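You operate a simulated robot arm through the tools that you are given. There is no shell and no other tool. Be economical: measure what you need, move in short steps, check, and stop when the job is done.

You run a simulated robot arm. Do the job below in one go: nothing can be reset, and whatever is moved stays where it is left.

TASK
Wash the red and orange baskets together at 50 C.
Fine: one run; they stay in the shut tank. Set down upright: what you pick out.

Only the result counts: the job must be done as asked and must still hold three seconds after the hand-in. Knocking over, shifting, dropping, spilling or breaking anything else fails it.

THE ROBOT
A 7-joint arm with a two-finger gripper, on a carriage that runs on a rail from [0.363, 0] to [-2.017, -0.001] (x, y) and turns from -2.897 to 2.897 rad about z. Base frame: it is fixed where the carriage stands at the start and does not move with it; the origin is on the floor, on the carriage's upright axis, x ahead of it, y to its left, z up. Readings come in m, rad, newtons and seconds.
Its first joint turns from -2.601 to 2.601 rad. Places, roughly: air knob [0.8, -1.4, 0.9]; dip tank handle [0.8, -0.4, 1]; dryer switch [0.8, -1.2, 0.9]; heat knob [0.9, -0.2, 1.1]; jug [0.75, -1, 1]; start button [1, -0.2, 1]; tank lid [1.2, 0, 1.2]; tank platform [1, 0.1, 1]; tank switch [0.8, -0.2, 1]; tap lever [1.1, -0.9, 1]; teal bottle [1, -1, 1]; time knob [0.8, 0.1, 0.9]; top of the tank platform [1, 0.1, 1]; wash tank handle [0.8, 0.2, 1]. Payload 2.45 kg.
The TCP is the grasp point between the finger pads, 0.026 m short of the fingertips. In the tool frame z runs along the fingers and y along their closing line. Largest opening 0.096 m; the body of the gripper starts 0.069 m behind the TCP.
Orientation is told as [roll, pitch, yaw] about the base's x, y, z axes, in that order, counted from this pose: with the fingers straight down and closing along the base's y, the tool's x points along the base's -x, its y along +y and its z along -z.

THE INTERFACE
- The arm moves only by the tool servo_tool. Its argument "rows" is a list of rows, each an object of numbers (a shift or turn left out is 0, a gripper value left out holds the last): "x", "y", "z": the shift along the tool's x, y, z in m; "ax", "ay", "az": the turn, a rotation vector about the tool's x, y, z in rad; "fingers": the closure in counts, from 0 (fully open) to 255 (shut). In form: [{"x": .., "y": .., "z": .., "ax": .., "ay": .., "az": .., "fingers": ..}, ...]. A call has 1 to 12 rows; each row shifts and turns the commanded pose from where the row before left it, along the tool's axes as they then stand. Rows are played at 5 a second. More than 0.05 m and 0.15 rad between two rows, or a gripper value outside its range, and nothing of the call is played. Where a pose cannot be reached the arm comes as near as it can. A force on the tool above 50 N (or 10 N above the force at the start of the call, whichever is more), or a blocked arm, ends the call early, and 0.2 s more pass. Each finger halts on what it meets, pressing with about 39 N; the grip force reading is that of the motor and also rises with nothing between the fingers. The clock runs only during rows and for 0.2 s after the last one: add rows that do not move to give the fingers time. The reply holds the time, the measured pose of the TCP, the force on the tool along the base axes, the opening and the grip force, in the units named above and with some noise, with the torque about the TCP (base axes, N m) and any sound that the robot's microphone picked up.
- Cameras (640 x 400 px; columns grow to the right, rows downward): "scene" is now at [0.0425, 0.1505, 1.6979]; the picture's right is [-0.22, -0.98, 0.00], its down [-0.47, 0.11, -0.88] and it looks along [0.86, -0.19, -0.48] (base axes); focal length 262 px, centre (320, 200). "wrist" rides on the gripper at [0.082, 0.003, -0.098] in the tool frame; the picture's right is [-0.04, 1.00, 0.00], its down [-0.73, -0.03, -0.68] and it looks along [-0.68, -0.03, 0.73] (tool axes); focal length 256 px, centre (320, 200).
- camera(camera): a new picture of that camera. The clock stands still meanwhile.
- move_column(by): slides the trunk up (or, below 0, down) by that many m; the arm and the scene camera ride with it, the base frame stays. It gives what a move gives, with no picture.
- steer(legs): drives the robot by 1 to 6 legs, each [ahead, left, turn to the left] in m, m and rad, along the robot's own axes; the way and the turn of a leg run together, so that a leg with both is an arc; at most 1.5 m and 3.142 rad a leg. The arm and the cameras ride along, it lands a little off, and it stops where it bumps. It keeps to its track: a leg is cut to what the track allows. It gives what a move gives.
- pan_tilt(pan, tilt): turns the head with the scene camera to pan (to the left, within 2.705 rad either way) and tilt (down, from -0.506 to 1.204), counted from straight ahead of the robot. It gives what a move gives.
- probe_pixels(camera, pixels): for up to 12 pixels [column, row] of the newest picture of that camera ("zoom" is the newest enlarged one), the place [x, y, z] in the base frame of the surface seen there, good to about 0.002 m. The clock stands still meanwhile.
- close_up(camera, box): a new picture of the part [left, top, right, bottom] of that camera's present view, enlarged. The clock stands still meanwhile.
- close_job(): hands the job in; it is judged then, once.

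Go step by step. Measure first, check grasps and placings, and put right what went wrong. The budget is 80 turns and 68 pictures, counting those below and the enlarged ones. Unless the task says otherwise, let go and move clear before handing in, and close with one line.

The tools are called after ">>>" as name(argument=value, ...) on one line, values as JSON. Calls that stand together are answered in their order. servo_tool: Moves the arm, as the interface text tells. Its arguments: {"type":"object","properties":{"rows":{"type":"array","items":{"type":"object","properties":{"x":{"type":"number"},"y":{"type":"number"},"z":{"type":"number"},"ax":{"type":"number"},"ay":{"type":"number"},"az":{"type":"number"},"fingers":{"type":"number"}}}}},"required":["rows"]} The other tools are called the same way: move_column (by) slides the trunk up or down; steer (legs) drives the base; pan_tilt (pan, tilt) turns the head that bears the scene camera; camera (camera) takes a picture; probe_pixels (camera, pixels) gives the place of the surface under pixels of a picture; close_up (camera, box) takes an enlarged picture of a part of a camera's view; close_job () hands the job in.

At the start:

```text
t: 0.0
position: [0.706, 0.0499, 1.0007]
ee_rot: [0.0, 0.001, 0.0]
contact_force: [0.0, -0.3, 0.3]
ft_torque: [0.0, 0.04, -0.03]
width: 0.0962
grasp_force: 0.1
trunk travel left (down, up): [-0.675, 0.035]
robot x, y, heading: [0.0005, 0.0012, -0.003]
head pan, tilt: [-0.222, 0.501]
```

scene: 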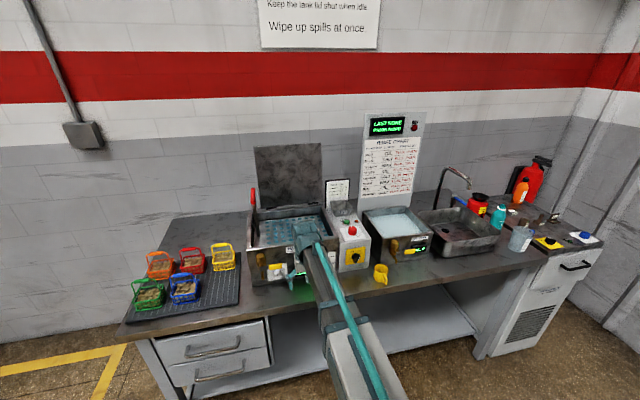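
wrist: 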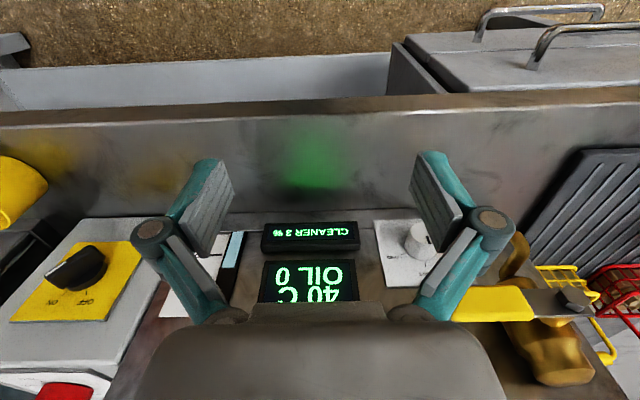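

The scene shows the five baskets at left (about 185,275), the tank with open lid (290,220) and a posted notice (390,170). I'll zoom in on these to read the details.

>>> close_up(camera="scene", box=[320, 105, 440, 205])

>>> close_up(camera="scene", box=[230, 140, 450, 300])

>>> close_up(camera="scene", box=[110, 230, 250, 330])

```text
4.00 times, centred on (380, 155) of scene
```

zoom: 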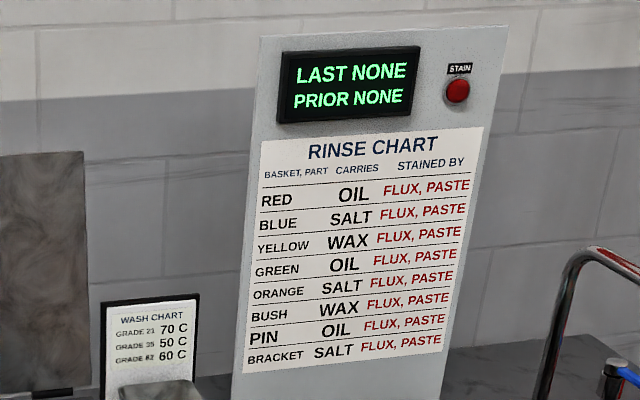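

```text
2.50 times, centred on (340, 220) of scene
```

zoom: 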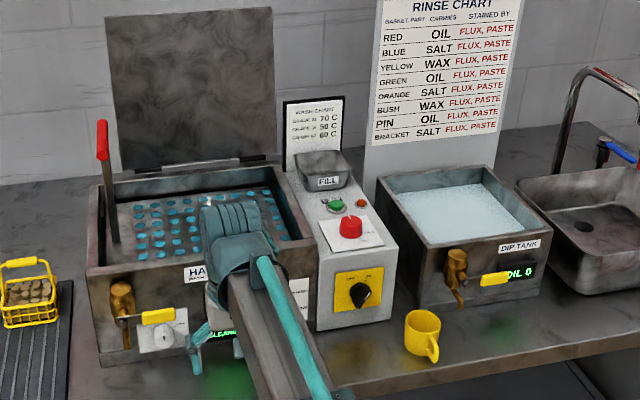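

```text
4.00 times, centred on (180, 280) of scene
```

zoom: 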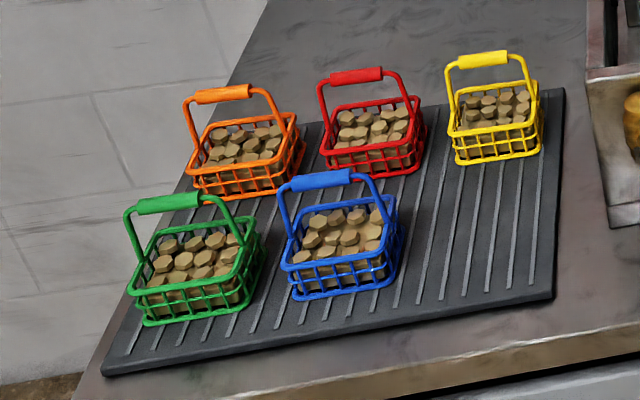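

The arm hides the tank's front panel, so I'll raise it and move it left to see the labels.

>>> servo_tool(rows=[{"z": -0.05}, {"z": -0.05}, {"z": -0.05}, {"z": -0.05}, {"z": -0.05}, {"y": 0.05}, {"y": 0.05}, {"y": 0.05}, {"y": 0.05}, {"y": 0.05}, {"y": 0.05}, {"y": 0.05}])

>>> close_up(camera="scene", box=[230, 190, 390, 300])

>>> camera(camera="wrist")

```text
t: 2.6
position: [0.7072, 0.4026, 1.2494]
ee_rot: [-0.001, 0.0, -0.002]
contact_force: [0.9, -0.6, 0.1]
ft_torque: [-0.01, 0.03, 0.03]
width: 0.0962
grasp_force: 0.1
trunk travel left (down, up): [-0.675, 0.035]
robot x, y, heading: [0.0012, 0.0008, -0.001]
head pan, tilt: [-0.222, 0.501]
```

```text
3.64 times, centred on (310, 245) of scene
```

zoom: 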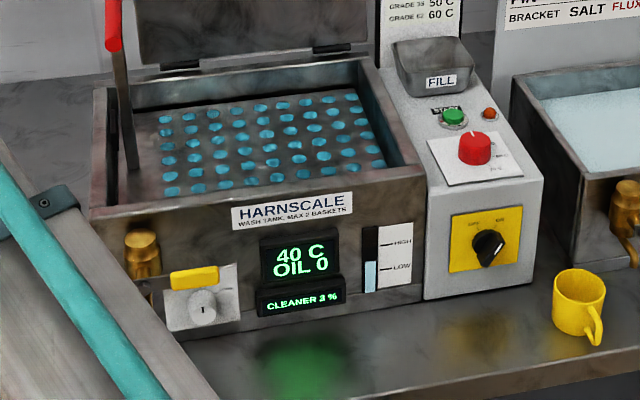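

```text
61 pictures are left
```

wrist: 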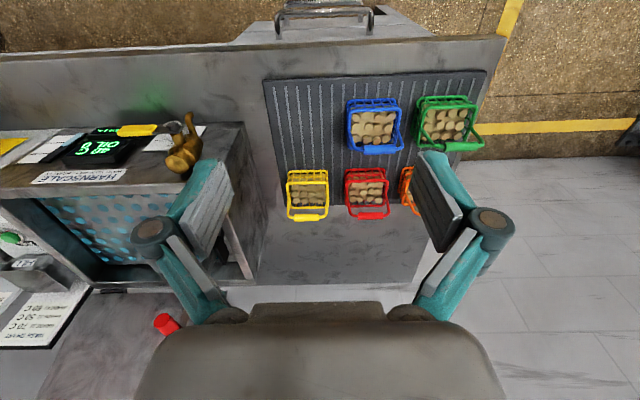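

The panel shows 40 C, oil 0, cleaner 3 %, and the level bar near LOW. I'll zoom further on the level gauge, the knobs and the wall sign.

>>> close_up(camera="scene", box=[260, 235, 340, 285])

>>> close_up(camera="scene", box=[325, 205, 381, 265])

>>> pan_tilt(pan=-0.3, tilt=0.0)

>>> camera(camera="scene")

```text
8.00 times, centred on (300, 260) of scene
```

zoom: 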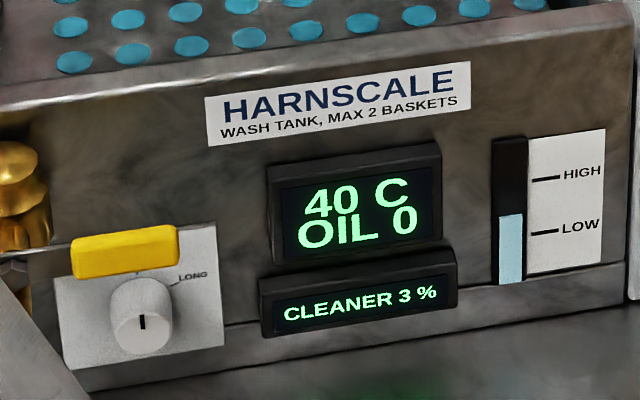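

```text
6.67 times, centred on (353, 235) of scene
```

zoom: 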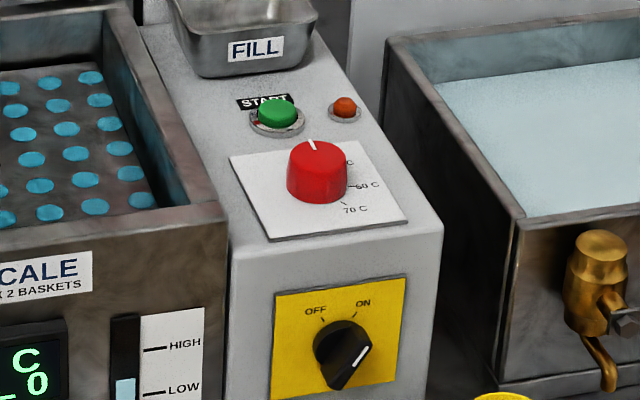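

```text
t: 3.5
position: [0.706, 0.4007, 1.2506]
ee_rot: [-0.001, 0.0, 0.0]
contact_force: [-0.4, -0.3, -0.5]
ft_torque: [0.03, -0.01, -0.04]
width: 0.0958
grasp_force: 0.1
trunk travel left (down, up): [-0.675, 0.035]
robot x, y, heading: [0.0017, -0.0008, -0.001]
head pan, tilt: [-0.3, 0.0]
```

```text
58 pictures are left
```

scene: 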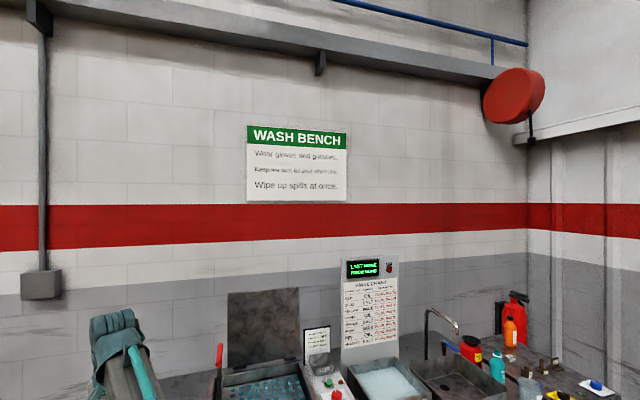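

The wall sign says to keep the lid shut when idle. The level is just above LOW. Now I'll aim the head back down and get coordinates.

>>> pan_tilt(pan=0.1, tilt=0.6)

>>> camera(camera="scene")

>>> close_up(camera="scene", box=[320, 80, 520, 280])

```text
t: 4.5
position: [0.7055, 0.4013, 1.2489]
ee_rot: [0.0, -0.001, -0.001]
contact_force: [0.0, -0.1, 0.5]
ft_torque: [0.01, 0.01, -0.01]
width: 0.0959
grasp_force: 0.0
trunk travel left (down, up): [-0.675, 0.035]
robot x, y, heading: [-0.0021, 0.0009, 0.001]
head pan, tilt: [0.099, 0.6]
```

```text
57 pictures are left
```

scene: 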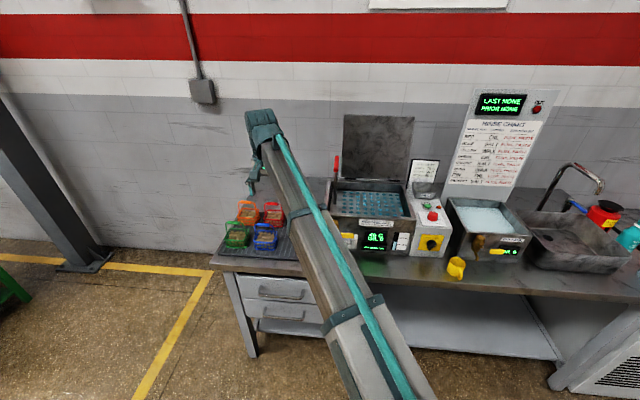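

```text
2.00 times, centred on (420, 180) of scene
```

zoom: 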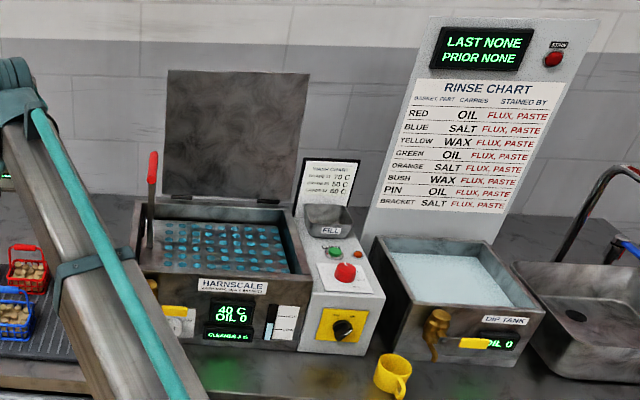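

>>> probe_pixels(camera="zoom", pixels=[[152, 157], [152, 180], [151, 240], [184, 237], [280, 262], [268, 230], [172, 75], [305, 78], [343, 272], [343, 327], [335, 250], [140, 215]])

>>> probe_pixels(camera="scene", pixels=[[248, 213], [274, 217], [235, 232], [265, 236], [248, 204], [273, 206], [237, 223], [265, 227]])

```text
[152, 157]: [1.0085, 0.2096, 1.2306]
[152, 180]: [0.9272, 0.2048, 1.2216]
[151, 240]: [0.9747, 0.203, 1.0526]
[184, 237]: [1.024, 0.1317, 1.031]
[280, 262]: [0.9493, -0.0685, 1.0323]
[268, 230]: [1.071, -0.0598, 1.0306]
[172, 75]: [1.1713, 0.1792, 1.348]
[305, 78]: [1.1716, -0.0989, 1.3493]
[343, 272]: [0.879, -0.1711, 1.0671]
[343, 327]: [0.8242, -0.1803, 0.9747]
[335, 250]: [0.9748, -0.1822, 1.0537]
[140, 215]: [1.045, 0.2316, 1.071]
```

```text
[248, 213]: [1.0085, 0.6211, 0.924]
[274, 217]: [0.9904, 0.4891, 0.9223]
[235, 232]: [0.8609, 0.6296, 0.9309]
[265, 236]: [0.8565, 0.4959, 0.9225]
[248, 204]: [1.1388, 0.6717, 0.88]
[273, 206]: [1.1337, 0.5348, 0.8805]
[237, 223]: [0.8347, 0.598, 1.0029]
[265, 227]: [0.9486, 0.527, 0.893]
```

The red lever stands at the tank's left side, with the platform top at z≈1.03. I'll move the wrist camera in front of the tank and look.

>>> servo_tool(rows=[{"y": -0.05, "z": -0.03}, {"y": -0.05, "z": -0.03}, {"y": -0.05}, {"y": -0.05}, {"y": -0.05}, {"y": -0.05}, {"y": -0.05}, {"y": -0.05}, {"x": 0.05}, {"x": 0.05}])

>>> camera(camera="wrist")

```text
refused: row 1 steps farther than a row can; nothing moved
```

```text
55 pictures are left
```

wrist: 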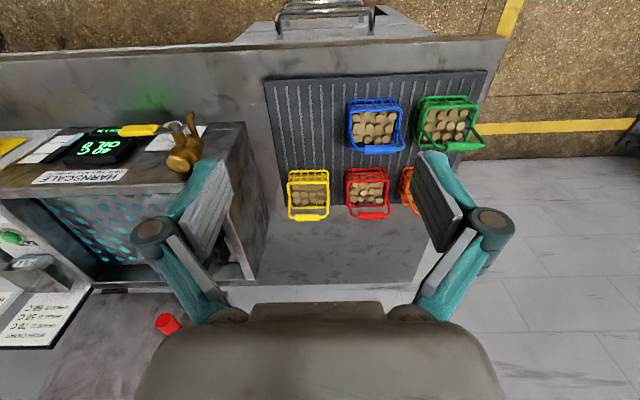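

That call was refused because the step was too big. I'll first probe the baskets in this view, then move with smaller steps.

>>> probe_pixels(camera="wrist", pixels=[[372, 215], [360, 216], [385, 216], [368, 190], [168, 323], [345, 172], [387, 172], [408, 180], [305, 217]])

>>> servo_tool(rows=[{"y": -0.04, "z": -0.02}, {"y": -0.04, "z": -0.02}, {"y": -0.05}, {"y": -0.05}, {"y": -0.05}, {"y": -0.05}, {"y": -0.05}])

>>> camera(camera="wrist")

```text
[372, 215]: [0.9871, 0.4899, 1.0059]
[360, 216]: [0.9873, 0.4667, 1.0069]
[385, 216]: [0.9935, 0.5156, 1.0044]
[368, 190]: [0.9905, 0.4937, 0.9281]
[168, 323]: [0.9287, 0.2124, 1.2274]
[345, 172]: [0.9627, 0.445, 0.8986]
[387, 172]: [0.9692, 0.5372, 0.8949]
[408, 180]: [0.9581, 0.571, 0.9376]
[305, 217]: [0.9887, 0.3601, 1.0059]
```

```text
t: 6.1
position: [0.713, 0.0713, 1.274]
ee_rot: [0.002, -0.01, 0.0]
contact_force: [0.2, -0.2, 0.1]
ft_torque: [-0.01, 0.01, 0.02]
width: 0.0962
grasp_force: 0.1
out of reach, approached as far as the arm can: row 5, 6, 7
trunk travel left (down, up): [-0.675, 0.035]
robot x, y, heading: [0.0032, 0.0008, 0.0]
head pan, tilt: [0.099, 0.6]
```

```text
54 pictures are left
```

wrist: 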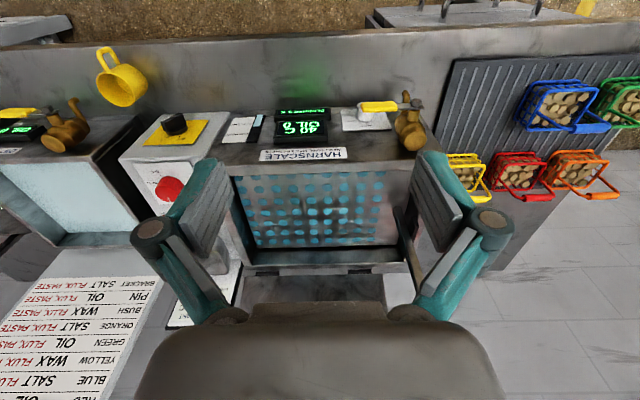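

>>> close_up(camera="wrist", box=[130, 80, 450, 280])

>>> probe_pixels(camera="wrist", pixels=[[245, 182], [375, 180], [262, 240], [372, 238], [405, 245], [350, 120], [175, 125], [168, 188], [235, 155], [400, 160], [320, 258], [320, 285]])

```text
2.00 times, centred on (290, 180) of wrist
```

zoom: 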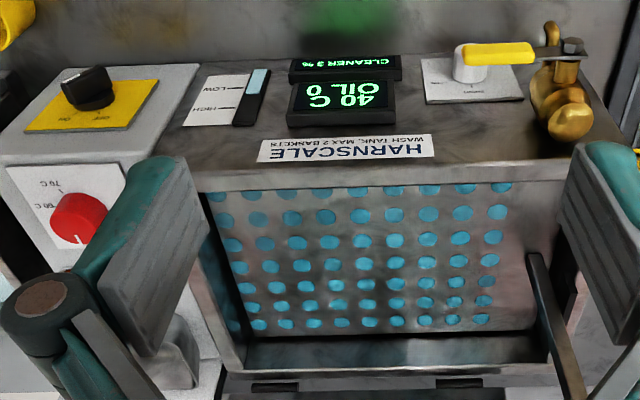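

```text
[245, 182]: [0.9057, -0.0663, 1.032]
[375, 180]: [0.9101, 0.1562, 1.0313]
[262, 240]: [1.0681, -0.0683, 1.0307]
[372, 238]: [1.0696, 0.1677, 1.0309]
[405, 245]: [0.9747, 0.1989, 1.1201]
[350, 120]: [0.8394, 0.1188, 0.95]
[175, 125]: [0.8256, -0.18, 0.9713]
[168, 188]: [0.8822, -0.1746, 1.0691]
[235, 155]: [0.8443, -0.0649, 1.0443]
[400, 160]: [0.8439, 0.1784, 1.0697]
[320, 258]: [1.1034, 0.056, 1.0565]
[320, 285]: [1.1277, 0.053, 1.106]
```

>>> close_up(camera="wrist", box=[120, 100, 240, 220])

>>> close_up(camera="wrist", box=[330, 85, 430, 155])

```text
3.33 times, centred on (180, 160) of wrist
```

zoom: 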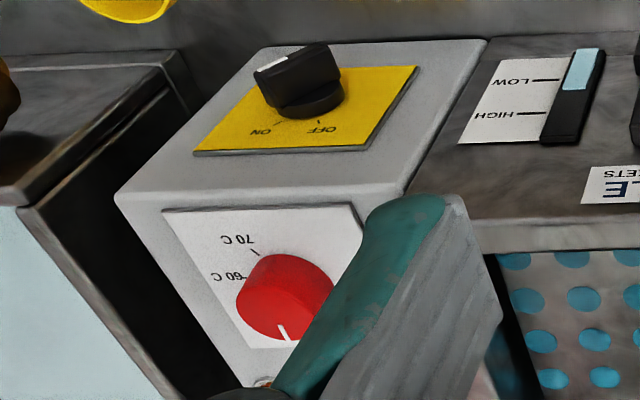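

```text
5.71 times, centred on (380, 120) of wrist
```

zoom: 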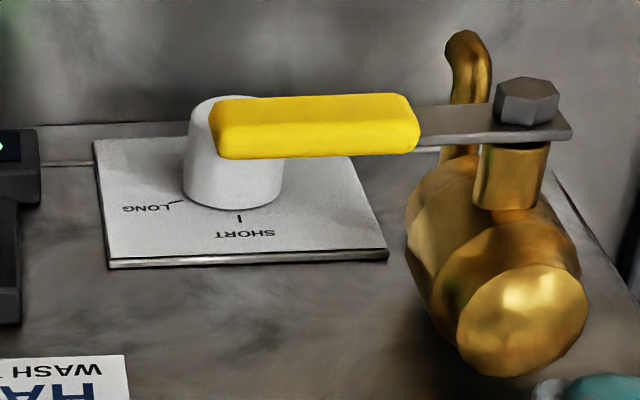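

>>> camera(camera="scene")

>>> close_up(camera="scene", box=[410, 185, 460, 260])

>>> close_up(camera="scene", box=[325, 225, 365, 255])

```text
50 pictures are left
```

scene: 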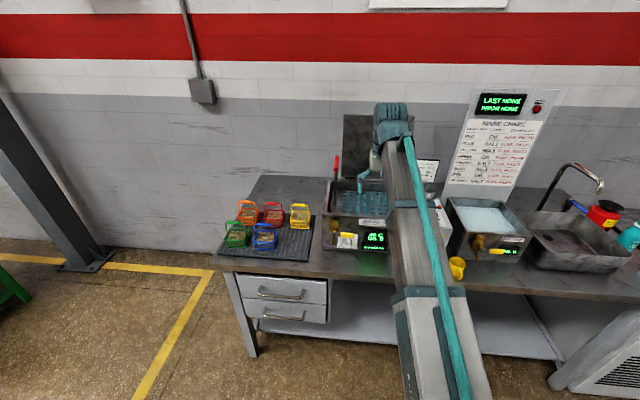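

```text
5.33 times, centred on (435, 222) of scene
```

zoom: 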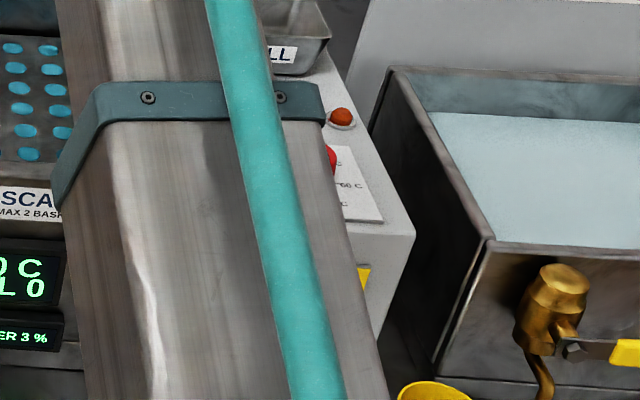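

```text
13.33 times, centred on (345, 240) of scene
```

zoom: 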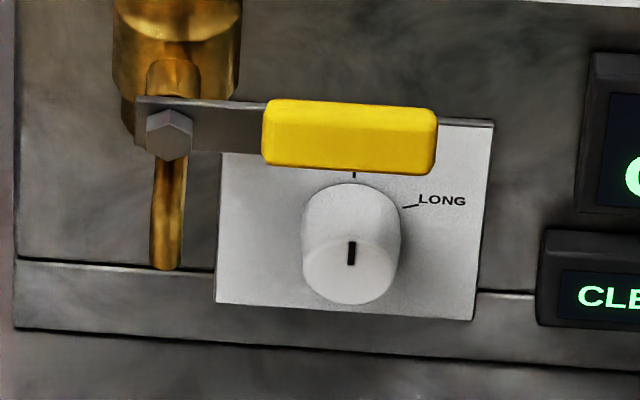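

The time knob's mark points up to SHORT and it isn't part of the job. I'll swing the arm left over the baskets, turn the tool 90° and drive forward.

>>> servo_tool(rows=[{"y": 0.05}, {"y": 0.05}, {"y": 0.05}, {"y": 0.05}, {"y": 0.05}, {"y": 0.05}, {"y": 0.05}, {"y": 0.05}])

>>> servo_tool(rows=[{"az": -0.1428}, {"az": -0.1428}, {"az": -0.1428}, {"az": -0.1428}, {"az": -0.1428}, {"az": -0.1428}, {"az": -0.1428}, {"az": -0.1428}, {"az": -0.1428}, {"az": -0.1428}, {"az": -0.1428}])

>>> steer(legs=[[0.3, 0, 0]])

>>> camera(camera="wrist")

>>> camera(camera="scene")

```text
t: 7.9
position: [0.7147, 0.4741, 1.2741]
ee_rot: [0.0, -0.001, 0.0]
contact_force: [-0.5, 0.5, -0.5]
ft_torque: [-0.04, -0.01, -0.01]
width: 0.0958
grasp_force: 0.0
trunk travel left (down, up): [-0.675, 0.035]
robot x, y, heading: [-0.0014, -0.0049, -0.0]
head pan, tilt: [0.099, 0.6]
```

```text
t: 10.3
position: [0.7139, 0.4721, 1.2738]
ee_rot: [0.001, 0.001, 1.576]
contact_force: [0.3, -0.4, -0.1]
ft_torque: [-0.01, 0.0, 0.02]
width: 0.0962
grasp_force: 0.0
trunk travel left (down, up): [-0.675, 0.035]
robot x, y, heading: [0.0037, 0.0002, -0.003]
head pan, tilt: [0.099, 0.6]
```

```text
t: 12.4
position: [1.0133, 0.4738, 1.2736]
ee_rot: [0.0, 0.0, 1.571]
contact_force: [0.6, -0.5, -0.8]
ft_torque: [0.0, 0.02, 0.0]
width: 0.0959
grasp_force: 0.1
trunk travel left (down, up): [-0.675, 0.035]
robot x, y, heading: [0.2982, 0.0017, -0.0]
head pan, tilt: [0.099, 0.6]
```

```text
47 pictures are left
```

wrist: 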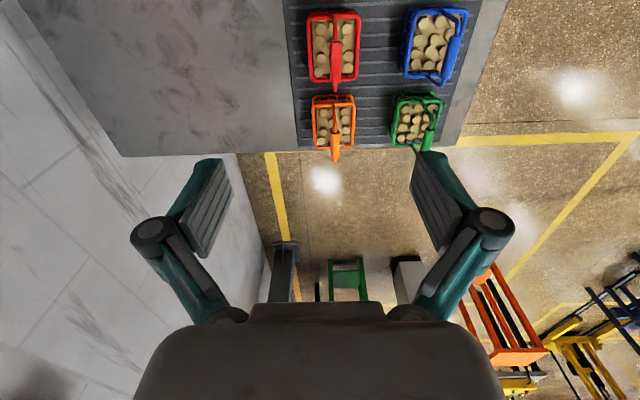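

```text
46 pictures are left
```

scene: 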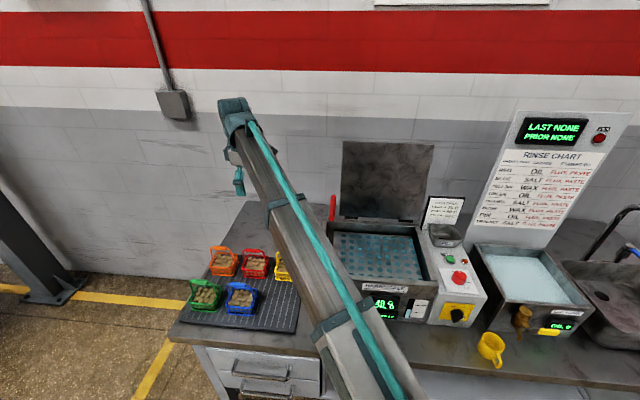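

>>> probe_pixels(camera="wrist", pixels=[[336, 52], [336, 70], [338, 80], [335, 145], [335, 155], [310, 75], [357, 75], [313, 143], [354, 143], [450, 50], [428, 140]])

>>> probe_pixels(camera="scene", pixels=[[224, 248], [217, 249], [231, 249], [255, 252], [247, 253], [263, 252], [225, 263], [254, 268]])

>>> close_up(camera="scene", box=[430, 250, 510, 340])

>>> close_up(camera="scene", box=[190, 235, 290, 315])

```text
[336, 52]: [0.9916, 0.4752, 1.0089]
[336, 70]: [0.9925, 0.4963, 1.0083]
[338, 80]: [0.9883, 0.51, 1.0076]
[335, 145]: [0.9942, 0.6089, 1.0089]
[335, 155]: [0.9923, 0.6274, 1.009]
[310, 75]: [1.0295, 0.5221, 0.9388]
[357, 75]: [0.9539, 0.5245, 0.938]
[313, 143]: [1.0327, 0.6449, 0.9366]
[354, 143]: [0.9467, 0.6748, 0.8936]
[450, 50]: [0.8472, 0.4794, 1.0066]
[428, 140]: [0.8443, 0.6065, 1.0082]
```

```text
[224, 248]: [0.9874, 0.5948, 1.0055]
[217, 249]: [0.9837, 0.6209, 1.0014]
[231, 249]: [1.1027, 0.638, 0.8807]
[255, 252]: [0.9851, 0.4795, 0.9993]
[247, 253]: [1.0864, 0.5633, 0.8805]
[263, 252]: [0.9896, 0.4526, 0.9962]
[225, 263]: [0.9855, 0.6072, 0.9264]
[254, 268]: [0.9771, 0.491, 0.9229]
```

```text
4.44 times, centred on (470, 295) of scene
```

zoom: 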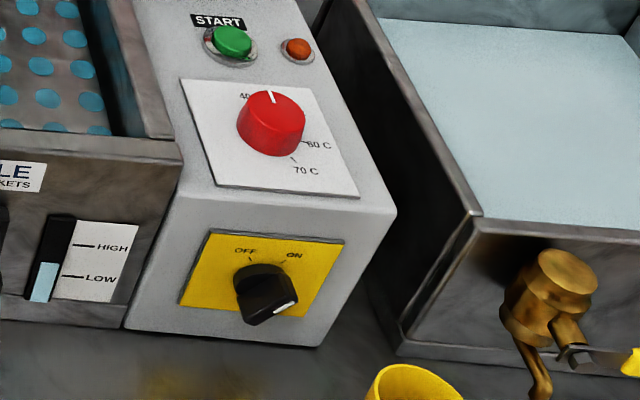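

```text
5.00 times, centred on (240, 275) of scene
```

zoom: 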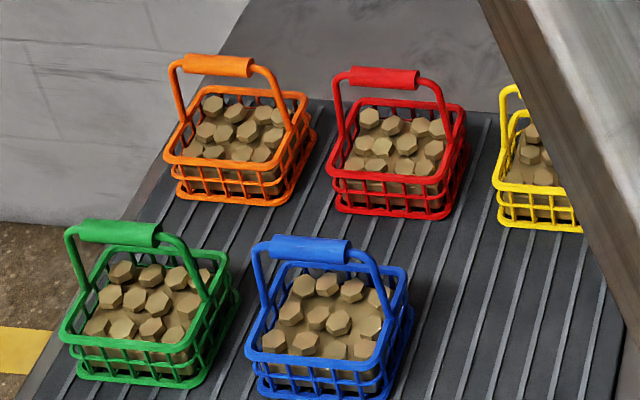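

Red's handle bar is centred at about [0.989, 0.488, 1.003]. I'll align over it, descend and grip.

>>> servo_tool(rows=[{"x": -0.014, "y": 0.024}, {"z": 0.05}, {"z": 0.05}, {"z": 0.05}, {"z": 0.05}])

>>> camera(camera="wrist")

```text
t: 13.6
position: [0.9911, 0.4913, 1.0756]
ee_rot: [0.0, 0.0, 1.573]
contact_force: [0.4, 0.5, -0.8]
ft_torque: [0.0, 0.0, -0.01]
width: 0.0958
grasp_force: 0.0
trunk travel left (down, up): [-0.675, 0.035]
robot x, y, heading: [0.3021, 0.0028, 0.008]
head pan, tilt: [0.099, 0.6]
```

```text
43 pictures are left
```

wrist: 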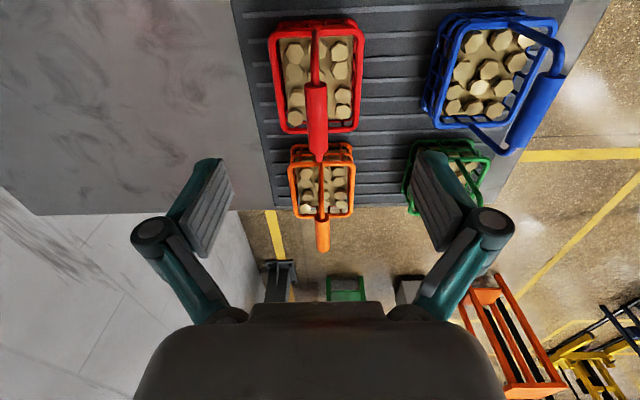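

The handle is centred between the fingers. I'll descend and close.

>>> servo_tool(rows=[{"z": 0.04}, {"z": 0.035}, {"fingers": 255}, {"fingers": 255}, {"fingers": 255}, {"fingers": 255}, {"fingers": 255}])

>>> servo_tool(rows=[{"z": -0.03}, {"z": -0.04}, {"z": -0.05}, {"z": -0.05}, {"z": -0.05}, {"z": -0.04}])

>>> camera(camera="wrist")

```text
t: 15.2
position: [0.989, 0.4878, 0.9987]
ee_rot: [0.0, -0.001, 1.572]
contact_force: [0.1, -0.7, 0.2]
ft_torque: [-0.01, -0.03, -0.01]
width: 0.0133
grasp_force: 38.7
trunk travel left (down, up): [-0.675, 0.035]
robot x, y, heading: [0.2971, 0.003, 0.008]
head pan, tilt: [0.099, 0.6]
```

```text
t: 16.6
position: [0.9881, 0.4876, 1.2578]
ee_rot: [0.001, 0.0, 1.573]
contact_force: [-0.1, -0.2, -5.3]
ft_torque: [-0.02, -0.04, -0.05]
width: 0.0131
grasp_force: 38.7
trunk travel left (down, up): [-0.675, 0.035]
robot x, y, heading: [0.3008, -0.0006, 0.002]
head pan, tilt: [0.099, 0.6]
```

```text
42 pictures are left
```

wrist: 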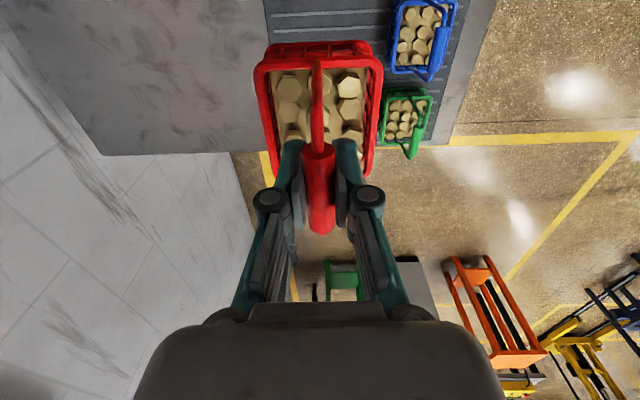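

Red is held: width 0.013 and about 5 N of weight. Its bottom is about 0.115 m below the TCP, so I need more height to clear the lever (top ≈1.24) and will try raising.

>>> servo_tool(rows=[{"z": -0.04}, {"z": -0.04}, {"z": -0.04}, {"z": -0.04}])

>>> close_up(camera="scene", box=[290, 140, 490, 340])

>>> probe_pixels(camera="zoom", pixels=[[138, 180], [138, 195], [138, 215], [137, 240]])

```text
t: 17.6
position: [1.0059, 0.5013, 1.3766]
ee_rot: [-0.03, -0.024, 1.575]
contact_force: [0.2, 0.1, -5.6]
ft_torque: [-0.05, 0.01, -0.04]
width: 0.0132
grasp_force: 38.9
out of reach, approached as far as the arm can: row 3, 4
trunk travel left (down, up): [-0.675, 0.035]
robot x, y, heading: [0.3002, 0.0051, 0.004]
head pan, tilt: [0.099, 0.6]
```

```text
2.00 times, centred on (390, 240) of scene
```

zoom: 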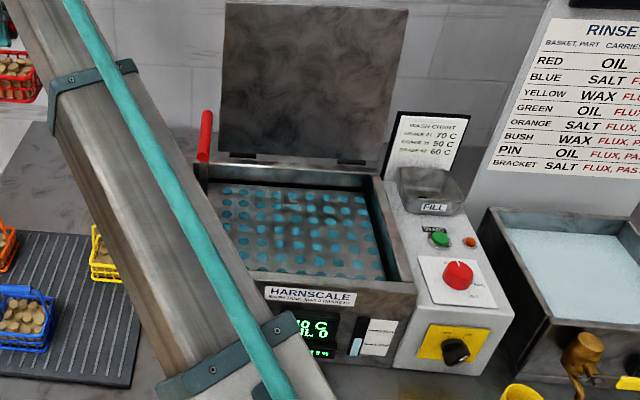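

```text
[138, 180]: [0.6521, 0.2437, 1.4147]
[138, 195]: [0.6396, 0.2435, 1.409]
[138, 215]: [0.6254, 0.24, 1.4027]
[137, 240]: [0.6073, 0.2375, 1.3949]
```

>>> probe_pixels(camera="zoom", pixels=[[207, 112], [206, 125], [203, 150], [202, 160]])

>>> move_column(by=0.034)

>>> servo_tool(rows=[{"z": 0.02}, {"z": 0.02}])

```text
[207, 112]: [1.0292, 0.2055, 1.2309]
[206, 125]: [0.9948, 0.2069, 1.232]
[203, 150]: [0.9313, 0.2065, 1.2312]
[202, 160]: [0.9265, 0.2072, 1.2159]
```

```text
t: 18.4
position: [1.0069, 0.503, 1.4099]
ee_rot: [-0.031, -0.021, 1.573]
contact_force: [0.1, 0.1, -5.3]
ft_torque: [-0.01, -0.01, 0.0]
width: 0.0129
grasp_force: 38.6
trunk travel left (down, up): [-0.709, 0.001]
robot x, y, heading: [0.3, 0.0014, 0.007]
head pan, tilt: [0.099, 0.6]
```

```text
t: 18.9
position: [1.0063, 0.5022, 1.3687]
ee_rot: [-0.029, -0.021, 1.575]
contact_force: [0.5, -0.1, -5.0]
ft_torque: [-0.01, -0.02, -0.02]
width: 0.0133
grasp_force: 39.2
trunk travel left (down, up): [-0.709, 0.001]
robot x, y, heading: [0.3008, -0.0007, 0.0]
head pan, tilt: [0.099, 0.6]
```

The red grip is a horizontal bar along x, with its top at z≈1.235, on a post from the platform. I'll level the tool, back the base up 0.18 m, pass in front of the bar, and then go in over the tank.

>>> servo_tool(rows=[{"ax": -0.021, "ay": -0.029}])

>>> steer(legs=[[-0.18, 0, 0]])

>>> servo_tool(rows=[{"x": 0.05}, {"x": 0.05}, {"x": 0.05}, {"x": 0.05}, {"x": 0.05}, {"x": 0.05}, {"x": 0.05}, {"x": 0.05}, {"x": 0.05}, {"x": 0.05}])

>>> camera(camera="scene")

```text
t: 19.4
position: [1.0068, 0.5044, 1.3695]
ee_rot: [-0.01, -0.053, 1.574]
contact_force: [-0.2, 0.0, -4.6]
ft_torque: [0.0, 0.01, 0.01]
width: 0.0131
grasp_force: 39.3
trunk travel left (down, up): [-0.709, 0.001]
robot x, y, heading: [0.2987, 0.0005, 0.001]
head pan, tilt: [0.099, 0.6]
```

```text
t: 20.9
position: [0.8293, 0.5021, 1.3697]
ee_rot: [-0.009, -0.052, 1.572]
contact_force: [-0.3, -0.1, -4.6]
ft_torque: [-0.05, 0.01, -0.03]
width: 0.0135
grasp_force: 38.9
trunk travel left (down, up): [-0.709, 0.001]
robot x, y, heading: [0.1236, 0.0014, 0.002]
head pan, tilt: [0.099, 0.6]
```

```text
t: 23.1
position: [0.8442, 0.0061, 1.3163]
ee_rot: [-0.018, -0.052, 1.571]
contact_force: [0.4, -0.1, -5.4]
ft_torque: [0.0, -0.02, -0.03]
width: 0.0131
grasp_force: 39.0
out of reach, approached as far as the arm can: row 5, 6, 7, 8, 10
trunk travel left (down, up): [-0.709, 0.001]
robot x, y, heading: [0.1212, 0.004, 0.005]
head pan, tilt: [0.099, 0.6]
```

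```text
40 pictures are left
```

scene: 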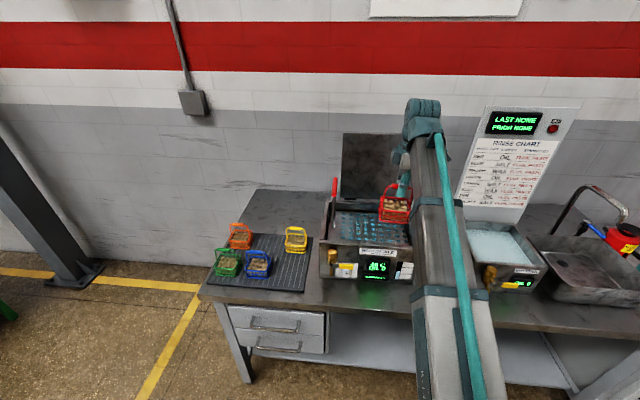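

Red is clear over the tank front. I'll correct the slight tilt and move forward to x≈0.98.

>>> servo_tool(rows=[{"ax": -0.018, "ay": 0.052}, {"y": -0.045}, {"y": -0.045}, {"y": -0.046}, {"z": 0.03}])

>>> camera(camera="wrist")

>>> close_up(camera="scene", box=[310, 130, 470, 300])

```text
t: 24.2
position: [0.9838, 0.0063, 1.2765]
ee_rot: [0.011, 0.0, 1.573]
contact_force: [0.4, 0.8, -4.2]
ft_torque: [-0.04, 0.02, -0.01]
width: 0.013
grasp_force: 38.8
out of reach, approached as far as the arm can: row 1
trunk travel left (down, up): [-0.709, 0.001]
robot x, y, heading: [0.1208, -0.0007, -0.001]
head pan, tilt: [0.099, 0.6]
```

```text
39 pictures are left
```

wrist: 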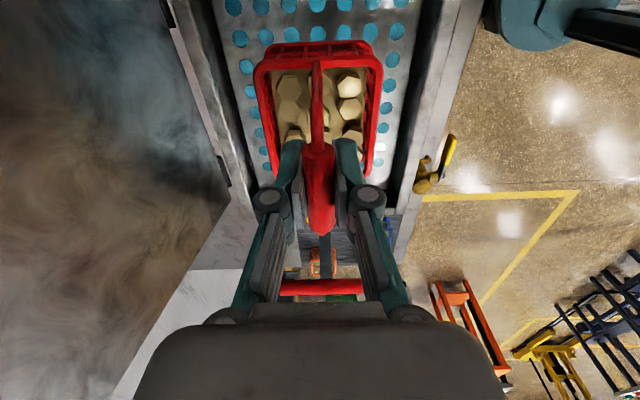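

```text
2.35 times, centred on (390, 215) of scene
```

zoom: 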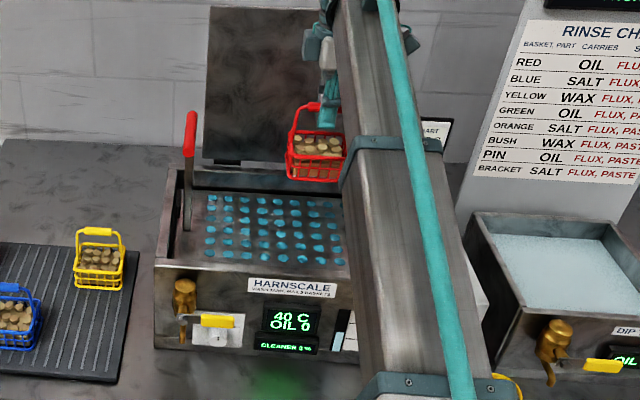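

Red sits above the platform inside the walls. I'll descend, with small steps near contact.

>>> servo_tool(rows=[{"ax": 0.011, "x": 0.01}, {"z": 0.04}, {"z": 0.04}, {"z": 0.025}])

>>> servo_tool(rows=[{"z": 0.006}, {"z": 0.006}, {"z": 0.006}])

```text
t: 25.2
position: [0.9846, -0.0032, 1.1709]
ee_rot: [-0.002, 0.0, 1.573]
contact_force: [0.3, -0.3, -6.4]
ft_torque: [0.03, 0.01, 0.01]
width: 0.0132
grasp_force: 38.9
trunk travel left (down, up): [-0.709, 0.001]
robot x, y, heading: [0.1246, -0.0004, 0.003]
head pan, tilt: [0.099, 0.6]
```

```text
t: 26.1
position: [0.9855, -0.0024, 1.1513]
ee_rot: [-0.002, 0.0, 1.572]
contact_force: [-0.7, 0.0, -5.2]
ft_torque: [-0.03, -0.01, 0.0]
width: 0.0132
grasp_force: 38.8
trunk travel left (down, up): [-0.709, 0.001]
robot x, y, heading: [0.1224, -0.0001, -0.001]
head pan, tilt: [0.099, 0.6]
```

>>> servo_tool(rows=[{"z": 0.003}, {"z": 0.003}, {"z": 0.003}])

>>> camera(camera="wrist")

```text
t: 26.9
position: [0.985, -0.0034, 1.1445]
ee_rot: [0.0, -0.001, 1.573]
contact_force: [-0.4, 0.0, -4.6]
ft_torque: [-0.01, 0.02, -0.01]
width: 0.0131
grasp_force: 39.2
trunk travel left (down, up): [-0.709, 0.001]
robot x, y, heading: [0.1209, 0.0001, 0.006]
head pan, tilt: [0.099, 0.6]
```

```text
37 pictures are left
```

wrist: 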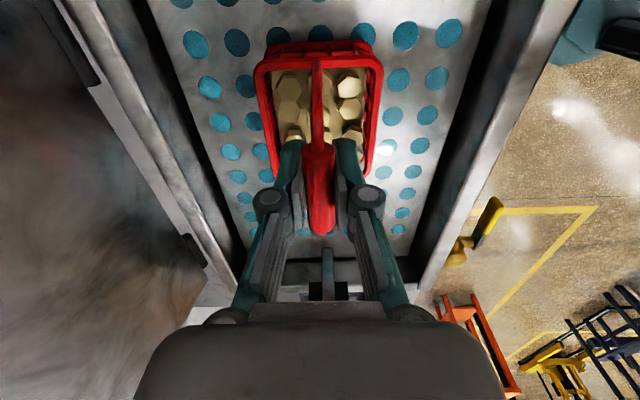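

>>> servo_tool(rows=[{"z": 0.002}, {"z": 0.002}, {"z": 0.002}])

>>> servo_tool(rows=[{"z": 0.002}, {"z": 0.002}])

```text
t: 27.6
position: [0.9856, -0.0043, 1.137]
ee_rot: [-0.003, -0.001, 1.574]
contact_force: [0.0, -0.3, -4.9]
ft_torque: [0.01, 0.01, 0.01]
width: 0.0134
grasp_force: 38.9
trunk travel left (down, up): [-0.709, 0.001]
robot x, y, heading: [0.1196, -0.0008, 0.002]
head pan, tilt: [0.099, 0.6]
```

```text
t: 28.2
position: [0.985, -0.0039, 1.1362]
ee_rot: [-0.004, -0.001, 1.571]
contact_force: [4.6, -3.5, 12.6]
ft_torque: [0.24, -0.09, -0.08]
width: 0.0134
grasp_force: 38.7
trunk travel left (down, up): [-0.709, 0.001]
robot x, y, heading: [0.122, -0.0017, 0.006]
head pan, tilt: [0.099, 0.6]
```

It touched down at z≈1.137. I'll ease up, release and rise.

>>> servo_tool(rows=[{"z": -0.002}, {"fingers": 150}, {"fingers": 0}, {"fingers": 0}, {"fingers": 0}, {"fingers": 0}])

>>> servo_tool(rows=[{"z": -0.03}, {"z": -0.04}, {"z": -0.04}, {"z": -0.04}])

>>> camera(camera="wrist")

```text
t: 29.6
position: [0.9845, -0.002, 1.1369]
ee_rot: [-0.002, -0.001, 1.573]
contact_force: [0.3, -0.6, 0.8]
ft_torque: [0.02, -0.01, 0.02]
width: 0.0964
grasp_force: 0.1
trunk travel left (down, up): [-0.709, 0.001]
robot x, y, heading: [0.1218, 0.0029, 0.002]
head pan, tilt: [0.099, 0.6]
```

```text
t: 30.6
position: [0.9846, -0.0035, 1.2872]
ee_rot: [-0.003, 0.001, 1.573]
contact_force: [0.1, -0.5, 0.7]
ft_torque: [-0.02, -0.01, -0.01]
width: 0.0961
grasp_force: 0.1
trunk travel left (down, up): [-0.709, 0.001]
robot x, y, heading: [0.1245, -0.0025, 0.002]
head pan, tilt: [0.099, 0.6]
```

```text
36 pictures are left
```

wrist: 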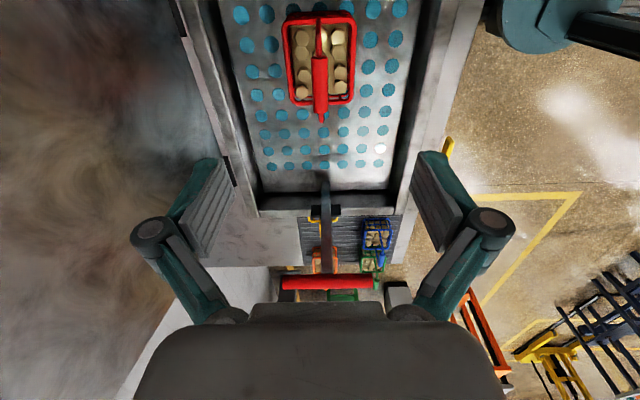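

Red stands upright. I'll go back over the bar to orange, moving left, retracting and then driving forward.

>>> servo_tool(rows=[{"z": -0.015}, {"x": -0.05}, {"x": -0.05}, {"x": -0.05}, {"x": -0.05}, {"x": -0.05}, {"x": -0.05}, {"y": 0.05}, {"y": 0.05}, {"y": 0.05}])

>>> steer(legs=[[0.18, 0, 0]])

>>> servo_tool(rows=[{"x": -0.05}, {"x": -0.05}, {"x": -0.05}, {"x": -0.05}, {"x": -0.05}, {"x": -0.05}])

```text
t: 32.9
position: [0.8305, 0.2981, 1.3003]
ee_rot: [-0.003, 0.0, 1.573]
contact_force: [-0.5, -0.2, 0.0]
ft_torque: [0.03, -0.02, -0.01]
width: 0.0959
grasp_force: 0.0
trunk travel left (down, up): [-0.709, 0.001]
robot x, y, heading: [0.1231, 0.0031, 0.002]
head pan, tilt: [0.099, 0.6]
```

```text
t: 34.4
position: [1.0115, 0.3, 1.2982]
ee_rot: [-0.001, 0.0, 1.575]
contact_force: [0.3, 0.3, -0.4]
ft_torque: [0.0, 0.09, 0.02]
width: 0.0959
grasp_force: 0.0
trunk travel left (down, up): [-0.709, 0.001]
robot x, y, heading: [0.299, 0.0006, 0.007]
head pan, tilt: [0.099, 0.6]
```

```text
t: 35.8
position: [1.008, 0.6005, 1.3011]
ee_rot: [-0.004, 0.0, 1.574]
contact_force: [-0.1, 0.2, -0.2]
ft_torque: [-0.03, -0.03, 0.04]
width: 0.096
grasp_force: 0.1
trunk travel left (down, up): [-0.709, 0.001]
robot x, y, heading: [0.3004, 0.0029, 0.002]
head pan, tilt: [0.099, 0.6]
```

>>> servo_tool(rows=[{"x": -0.008, "y": 0.019}, {"z": 0.05}, {"z": 0.05}, {"z": 0.05}, {"z": 0.05}, {"z": 0.03}])

>>> camera(camera="wrist")

>>> close_up(camera="scene", box=[150, 200, 310, 320])

```text
t: 37.1
position: [0.9893, 0.607, 1.0706]
ee_rot: [-0.004, 0.0, 1.576]
contact_force: [0.1, 0.6, 0.1]
ft_torque: [-0.03, 0.0, 0.02]
width: 0.0958
grasp_force: 0.1
trunk travel left (down, up): [-0.709, 0.001]
robot x, y, heading: [0.3006, 0.0042, 0.003]
head pan, tilt: [0.099, 0.6]
```

```text
35 pictures are left
```

wrist: 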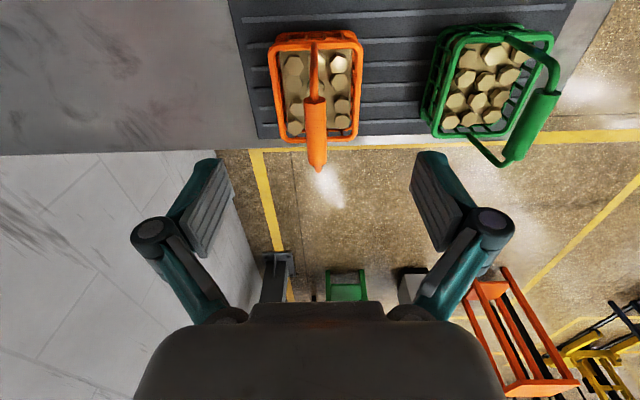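

```text
3.33 times, centred on (230, 260) of scene
```

zoom: 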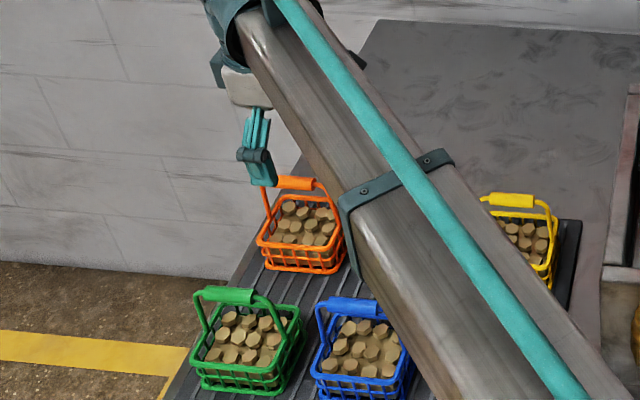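

Orange lines up the same way red did. I'll descend, grip and lift.

>>> servo_tool(rows=[{"z": 0.04}, {"z": 0.032}, {"fingers": 255}, {"fingers": 255}, {"fingers": 255}, {"fingers": 255}, {"fingers": 255}])

>>> servo_tool(rows=[{"z": -0.03}, {"z": -0.04}, {"z": -0.05}, {"z": -0.05}, {"z": -0.05}, {"z": -0.05}, {"z": -0.05}, {"z": -0.04}])

```text
t: 38.8
position: [0.9914, 0.6082, 0.9959]
ee_rot: [-0.003, -0.001, 1.574]
contact_force: [0.1, 0.3, -0.4]
ft_torque: [0.07, 0.02, -0.06]
width: 0.0132
grasp_force: 38.6
trunk travel left (down, up): [-0.709, 0.001]
robot x, y, heading: [0.3015, -0.0005, 0.003]
head pan, tilt: [0.099, 0.6]
```

```text
t: 40.5
position: [0.9896, 0.6054, 1.3559]
ee_rot: [-0.002, 0.0, 1.575]
contact_force: [-0.2, 0.4, -4.6]
ft_torque: [-0.02, -0.02, -0.01]
width: 0.0132
grasp_force: 39.1
trunk travel left (down, up): [-0.709, 0.001]
robot x, y, heading: [0.3021, -0.0024, 0.006]
head pan, tilt: [0.099, 0.6]
```

>>> steer(legs=[[-0.18, 0, 0]])

>>> servo_tool(rows=[{"x": 0.04, "z": 0.02}, {"x": 0.04, "z": 0.025}, {"x": 0.05}, {"x": 0.05}, {"x": 0.05}, {"x": 0.05}, {"x": 0.05}, {"x": 0.05}, {"x": 0.05}, {"x": 0.05}])

>>> camera(camera="wrist")

```text
t: 42.1
position: [0.81, 0.6055, 1.3543]
ee_rot: [-0.004, -0.001, 1.573]
contact_force: [-0.4, -0.1, -4.9]
ft_torque: [-0.02, 0.01, 0.01]
width: 0.0129
grasp_force: 39.6
trunk travel left (down, up): [-0.709, 0.001]
robot x, y, heading: [0.123, -0.0004, 0.002]
head pan, tilt: [0.099, 0.6]
```

```text
t: 44.3
position: [0.8154, 0.1231, 1.3032]
ee_rot: [-0.012, -0.002, 1.573]
contact_force: [1.2, 0.0, -6.0]
ft_torque: [-0.04, 0.04, -0.01]
width: 0.013
grasp_force: 38.8
out of reach, approached as far as the arm can: row 10
trunk travel left (down, up): [-0.709, 0.001]
robot x, y, heading: [0.1191, 0.0041, 0.004]
head pan, tilt: [0.099, 0.6]
```

```text
33 pictures are left
```

wrist: 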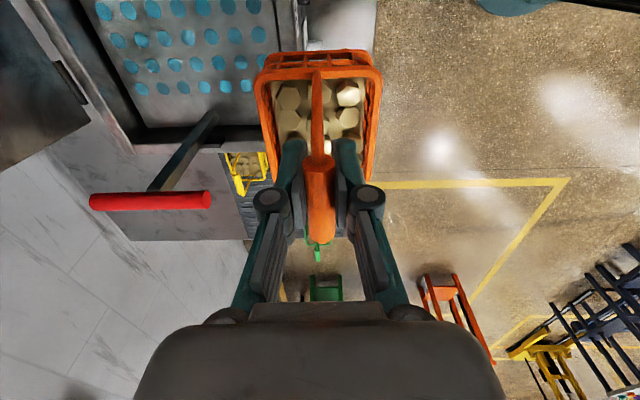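

>>> servo_tool(rows=[{"x": 0.012, "y": -0.04}, {"y": -0.045}, {"y": -0.045}, {"y": -0.04, "ax": -0.01}, {"z": 0.04}])

>>> camera(camera="wrist")

```text
t: 45.5
position: [0.9861, 0.1142, 1.2664]
ee_rot: [0.007, 0.0, 1.573]
contact_force: [0.4, -0.2, -5.1]
ft_torque: [-0.01, -0.01, 0.02]
width: 0.0136
grasp_force: 39.0
trunk travel left (down, up): [-0.709, 0.001]
robot x, y, heading: [0.1173, -0.0011, 0.006]
head pan, tilt: [0.099, 0.6]
```

```text
32 pictures are left
```

wrist: 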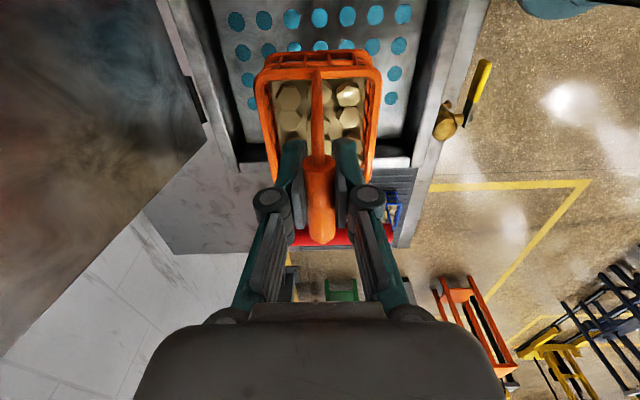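

>>> servo_tool(rows=[{"z": 0.04, "ax": 0.007}, {"z": 0.04}, {"z": 0.035}, {"z": 0.006}])

>>> servo_tool(rows=[{"z": 0.004}, {"z": 0.003}, {"z": 0.002}])

```text
t: 46.5
position: [0.981, 0.1135, 1.1444]
ee_rot: [0.001, 0.001, 1.572]
contact_force: [-0.3, 0.0, -4.6]
ft_torque: [-0.06, 0.02, -0.02]
width: 0.0132
grasp_force: 39.0
trunk travel left (down, up): [-0.709, 0.001]
robot x, y, heading: [0.1223, 0.0001, -0.003]
head pan, tilt: [0.099, 0.6]
```

```text
t: 47.3
position: [0.9815, 0.1135, 1.1358]
ee_rot: [0.0, 0.0, 1.573]
contact_force: [-1.1, 0.2, -4.8]
ft_torque: [-0.03, 0.01, -0.01]
width: 0.0134
grasp_force: 39.2
trunk travel left (down, up): [-0.709, 0.001]
robot x, y, heading: [0.1182, -0.0002, 0.006]
head pan, tilt: [0.099, 0.6]
```

>>> servo_tool(rows=[{"z": 0.002}, {"z": 0.0015}])

```text
t: 47.9
position: [0.9829, 0.1132, 1.1336]
ee_rot: [-0.001, 0.001, 1.573]
contact_force: [1.8, -1.9, 4.7]
ft_torque: [0.16, 0.14, -0.02]
width: 0.0131
grasp_force: 38.8
trunk travel left (down, up): [-0.709, 0.001]
robot x, y, heading: [0.1192, -0.0012, 0.004]
head pan, tilt: [0.099, 0.6]
```

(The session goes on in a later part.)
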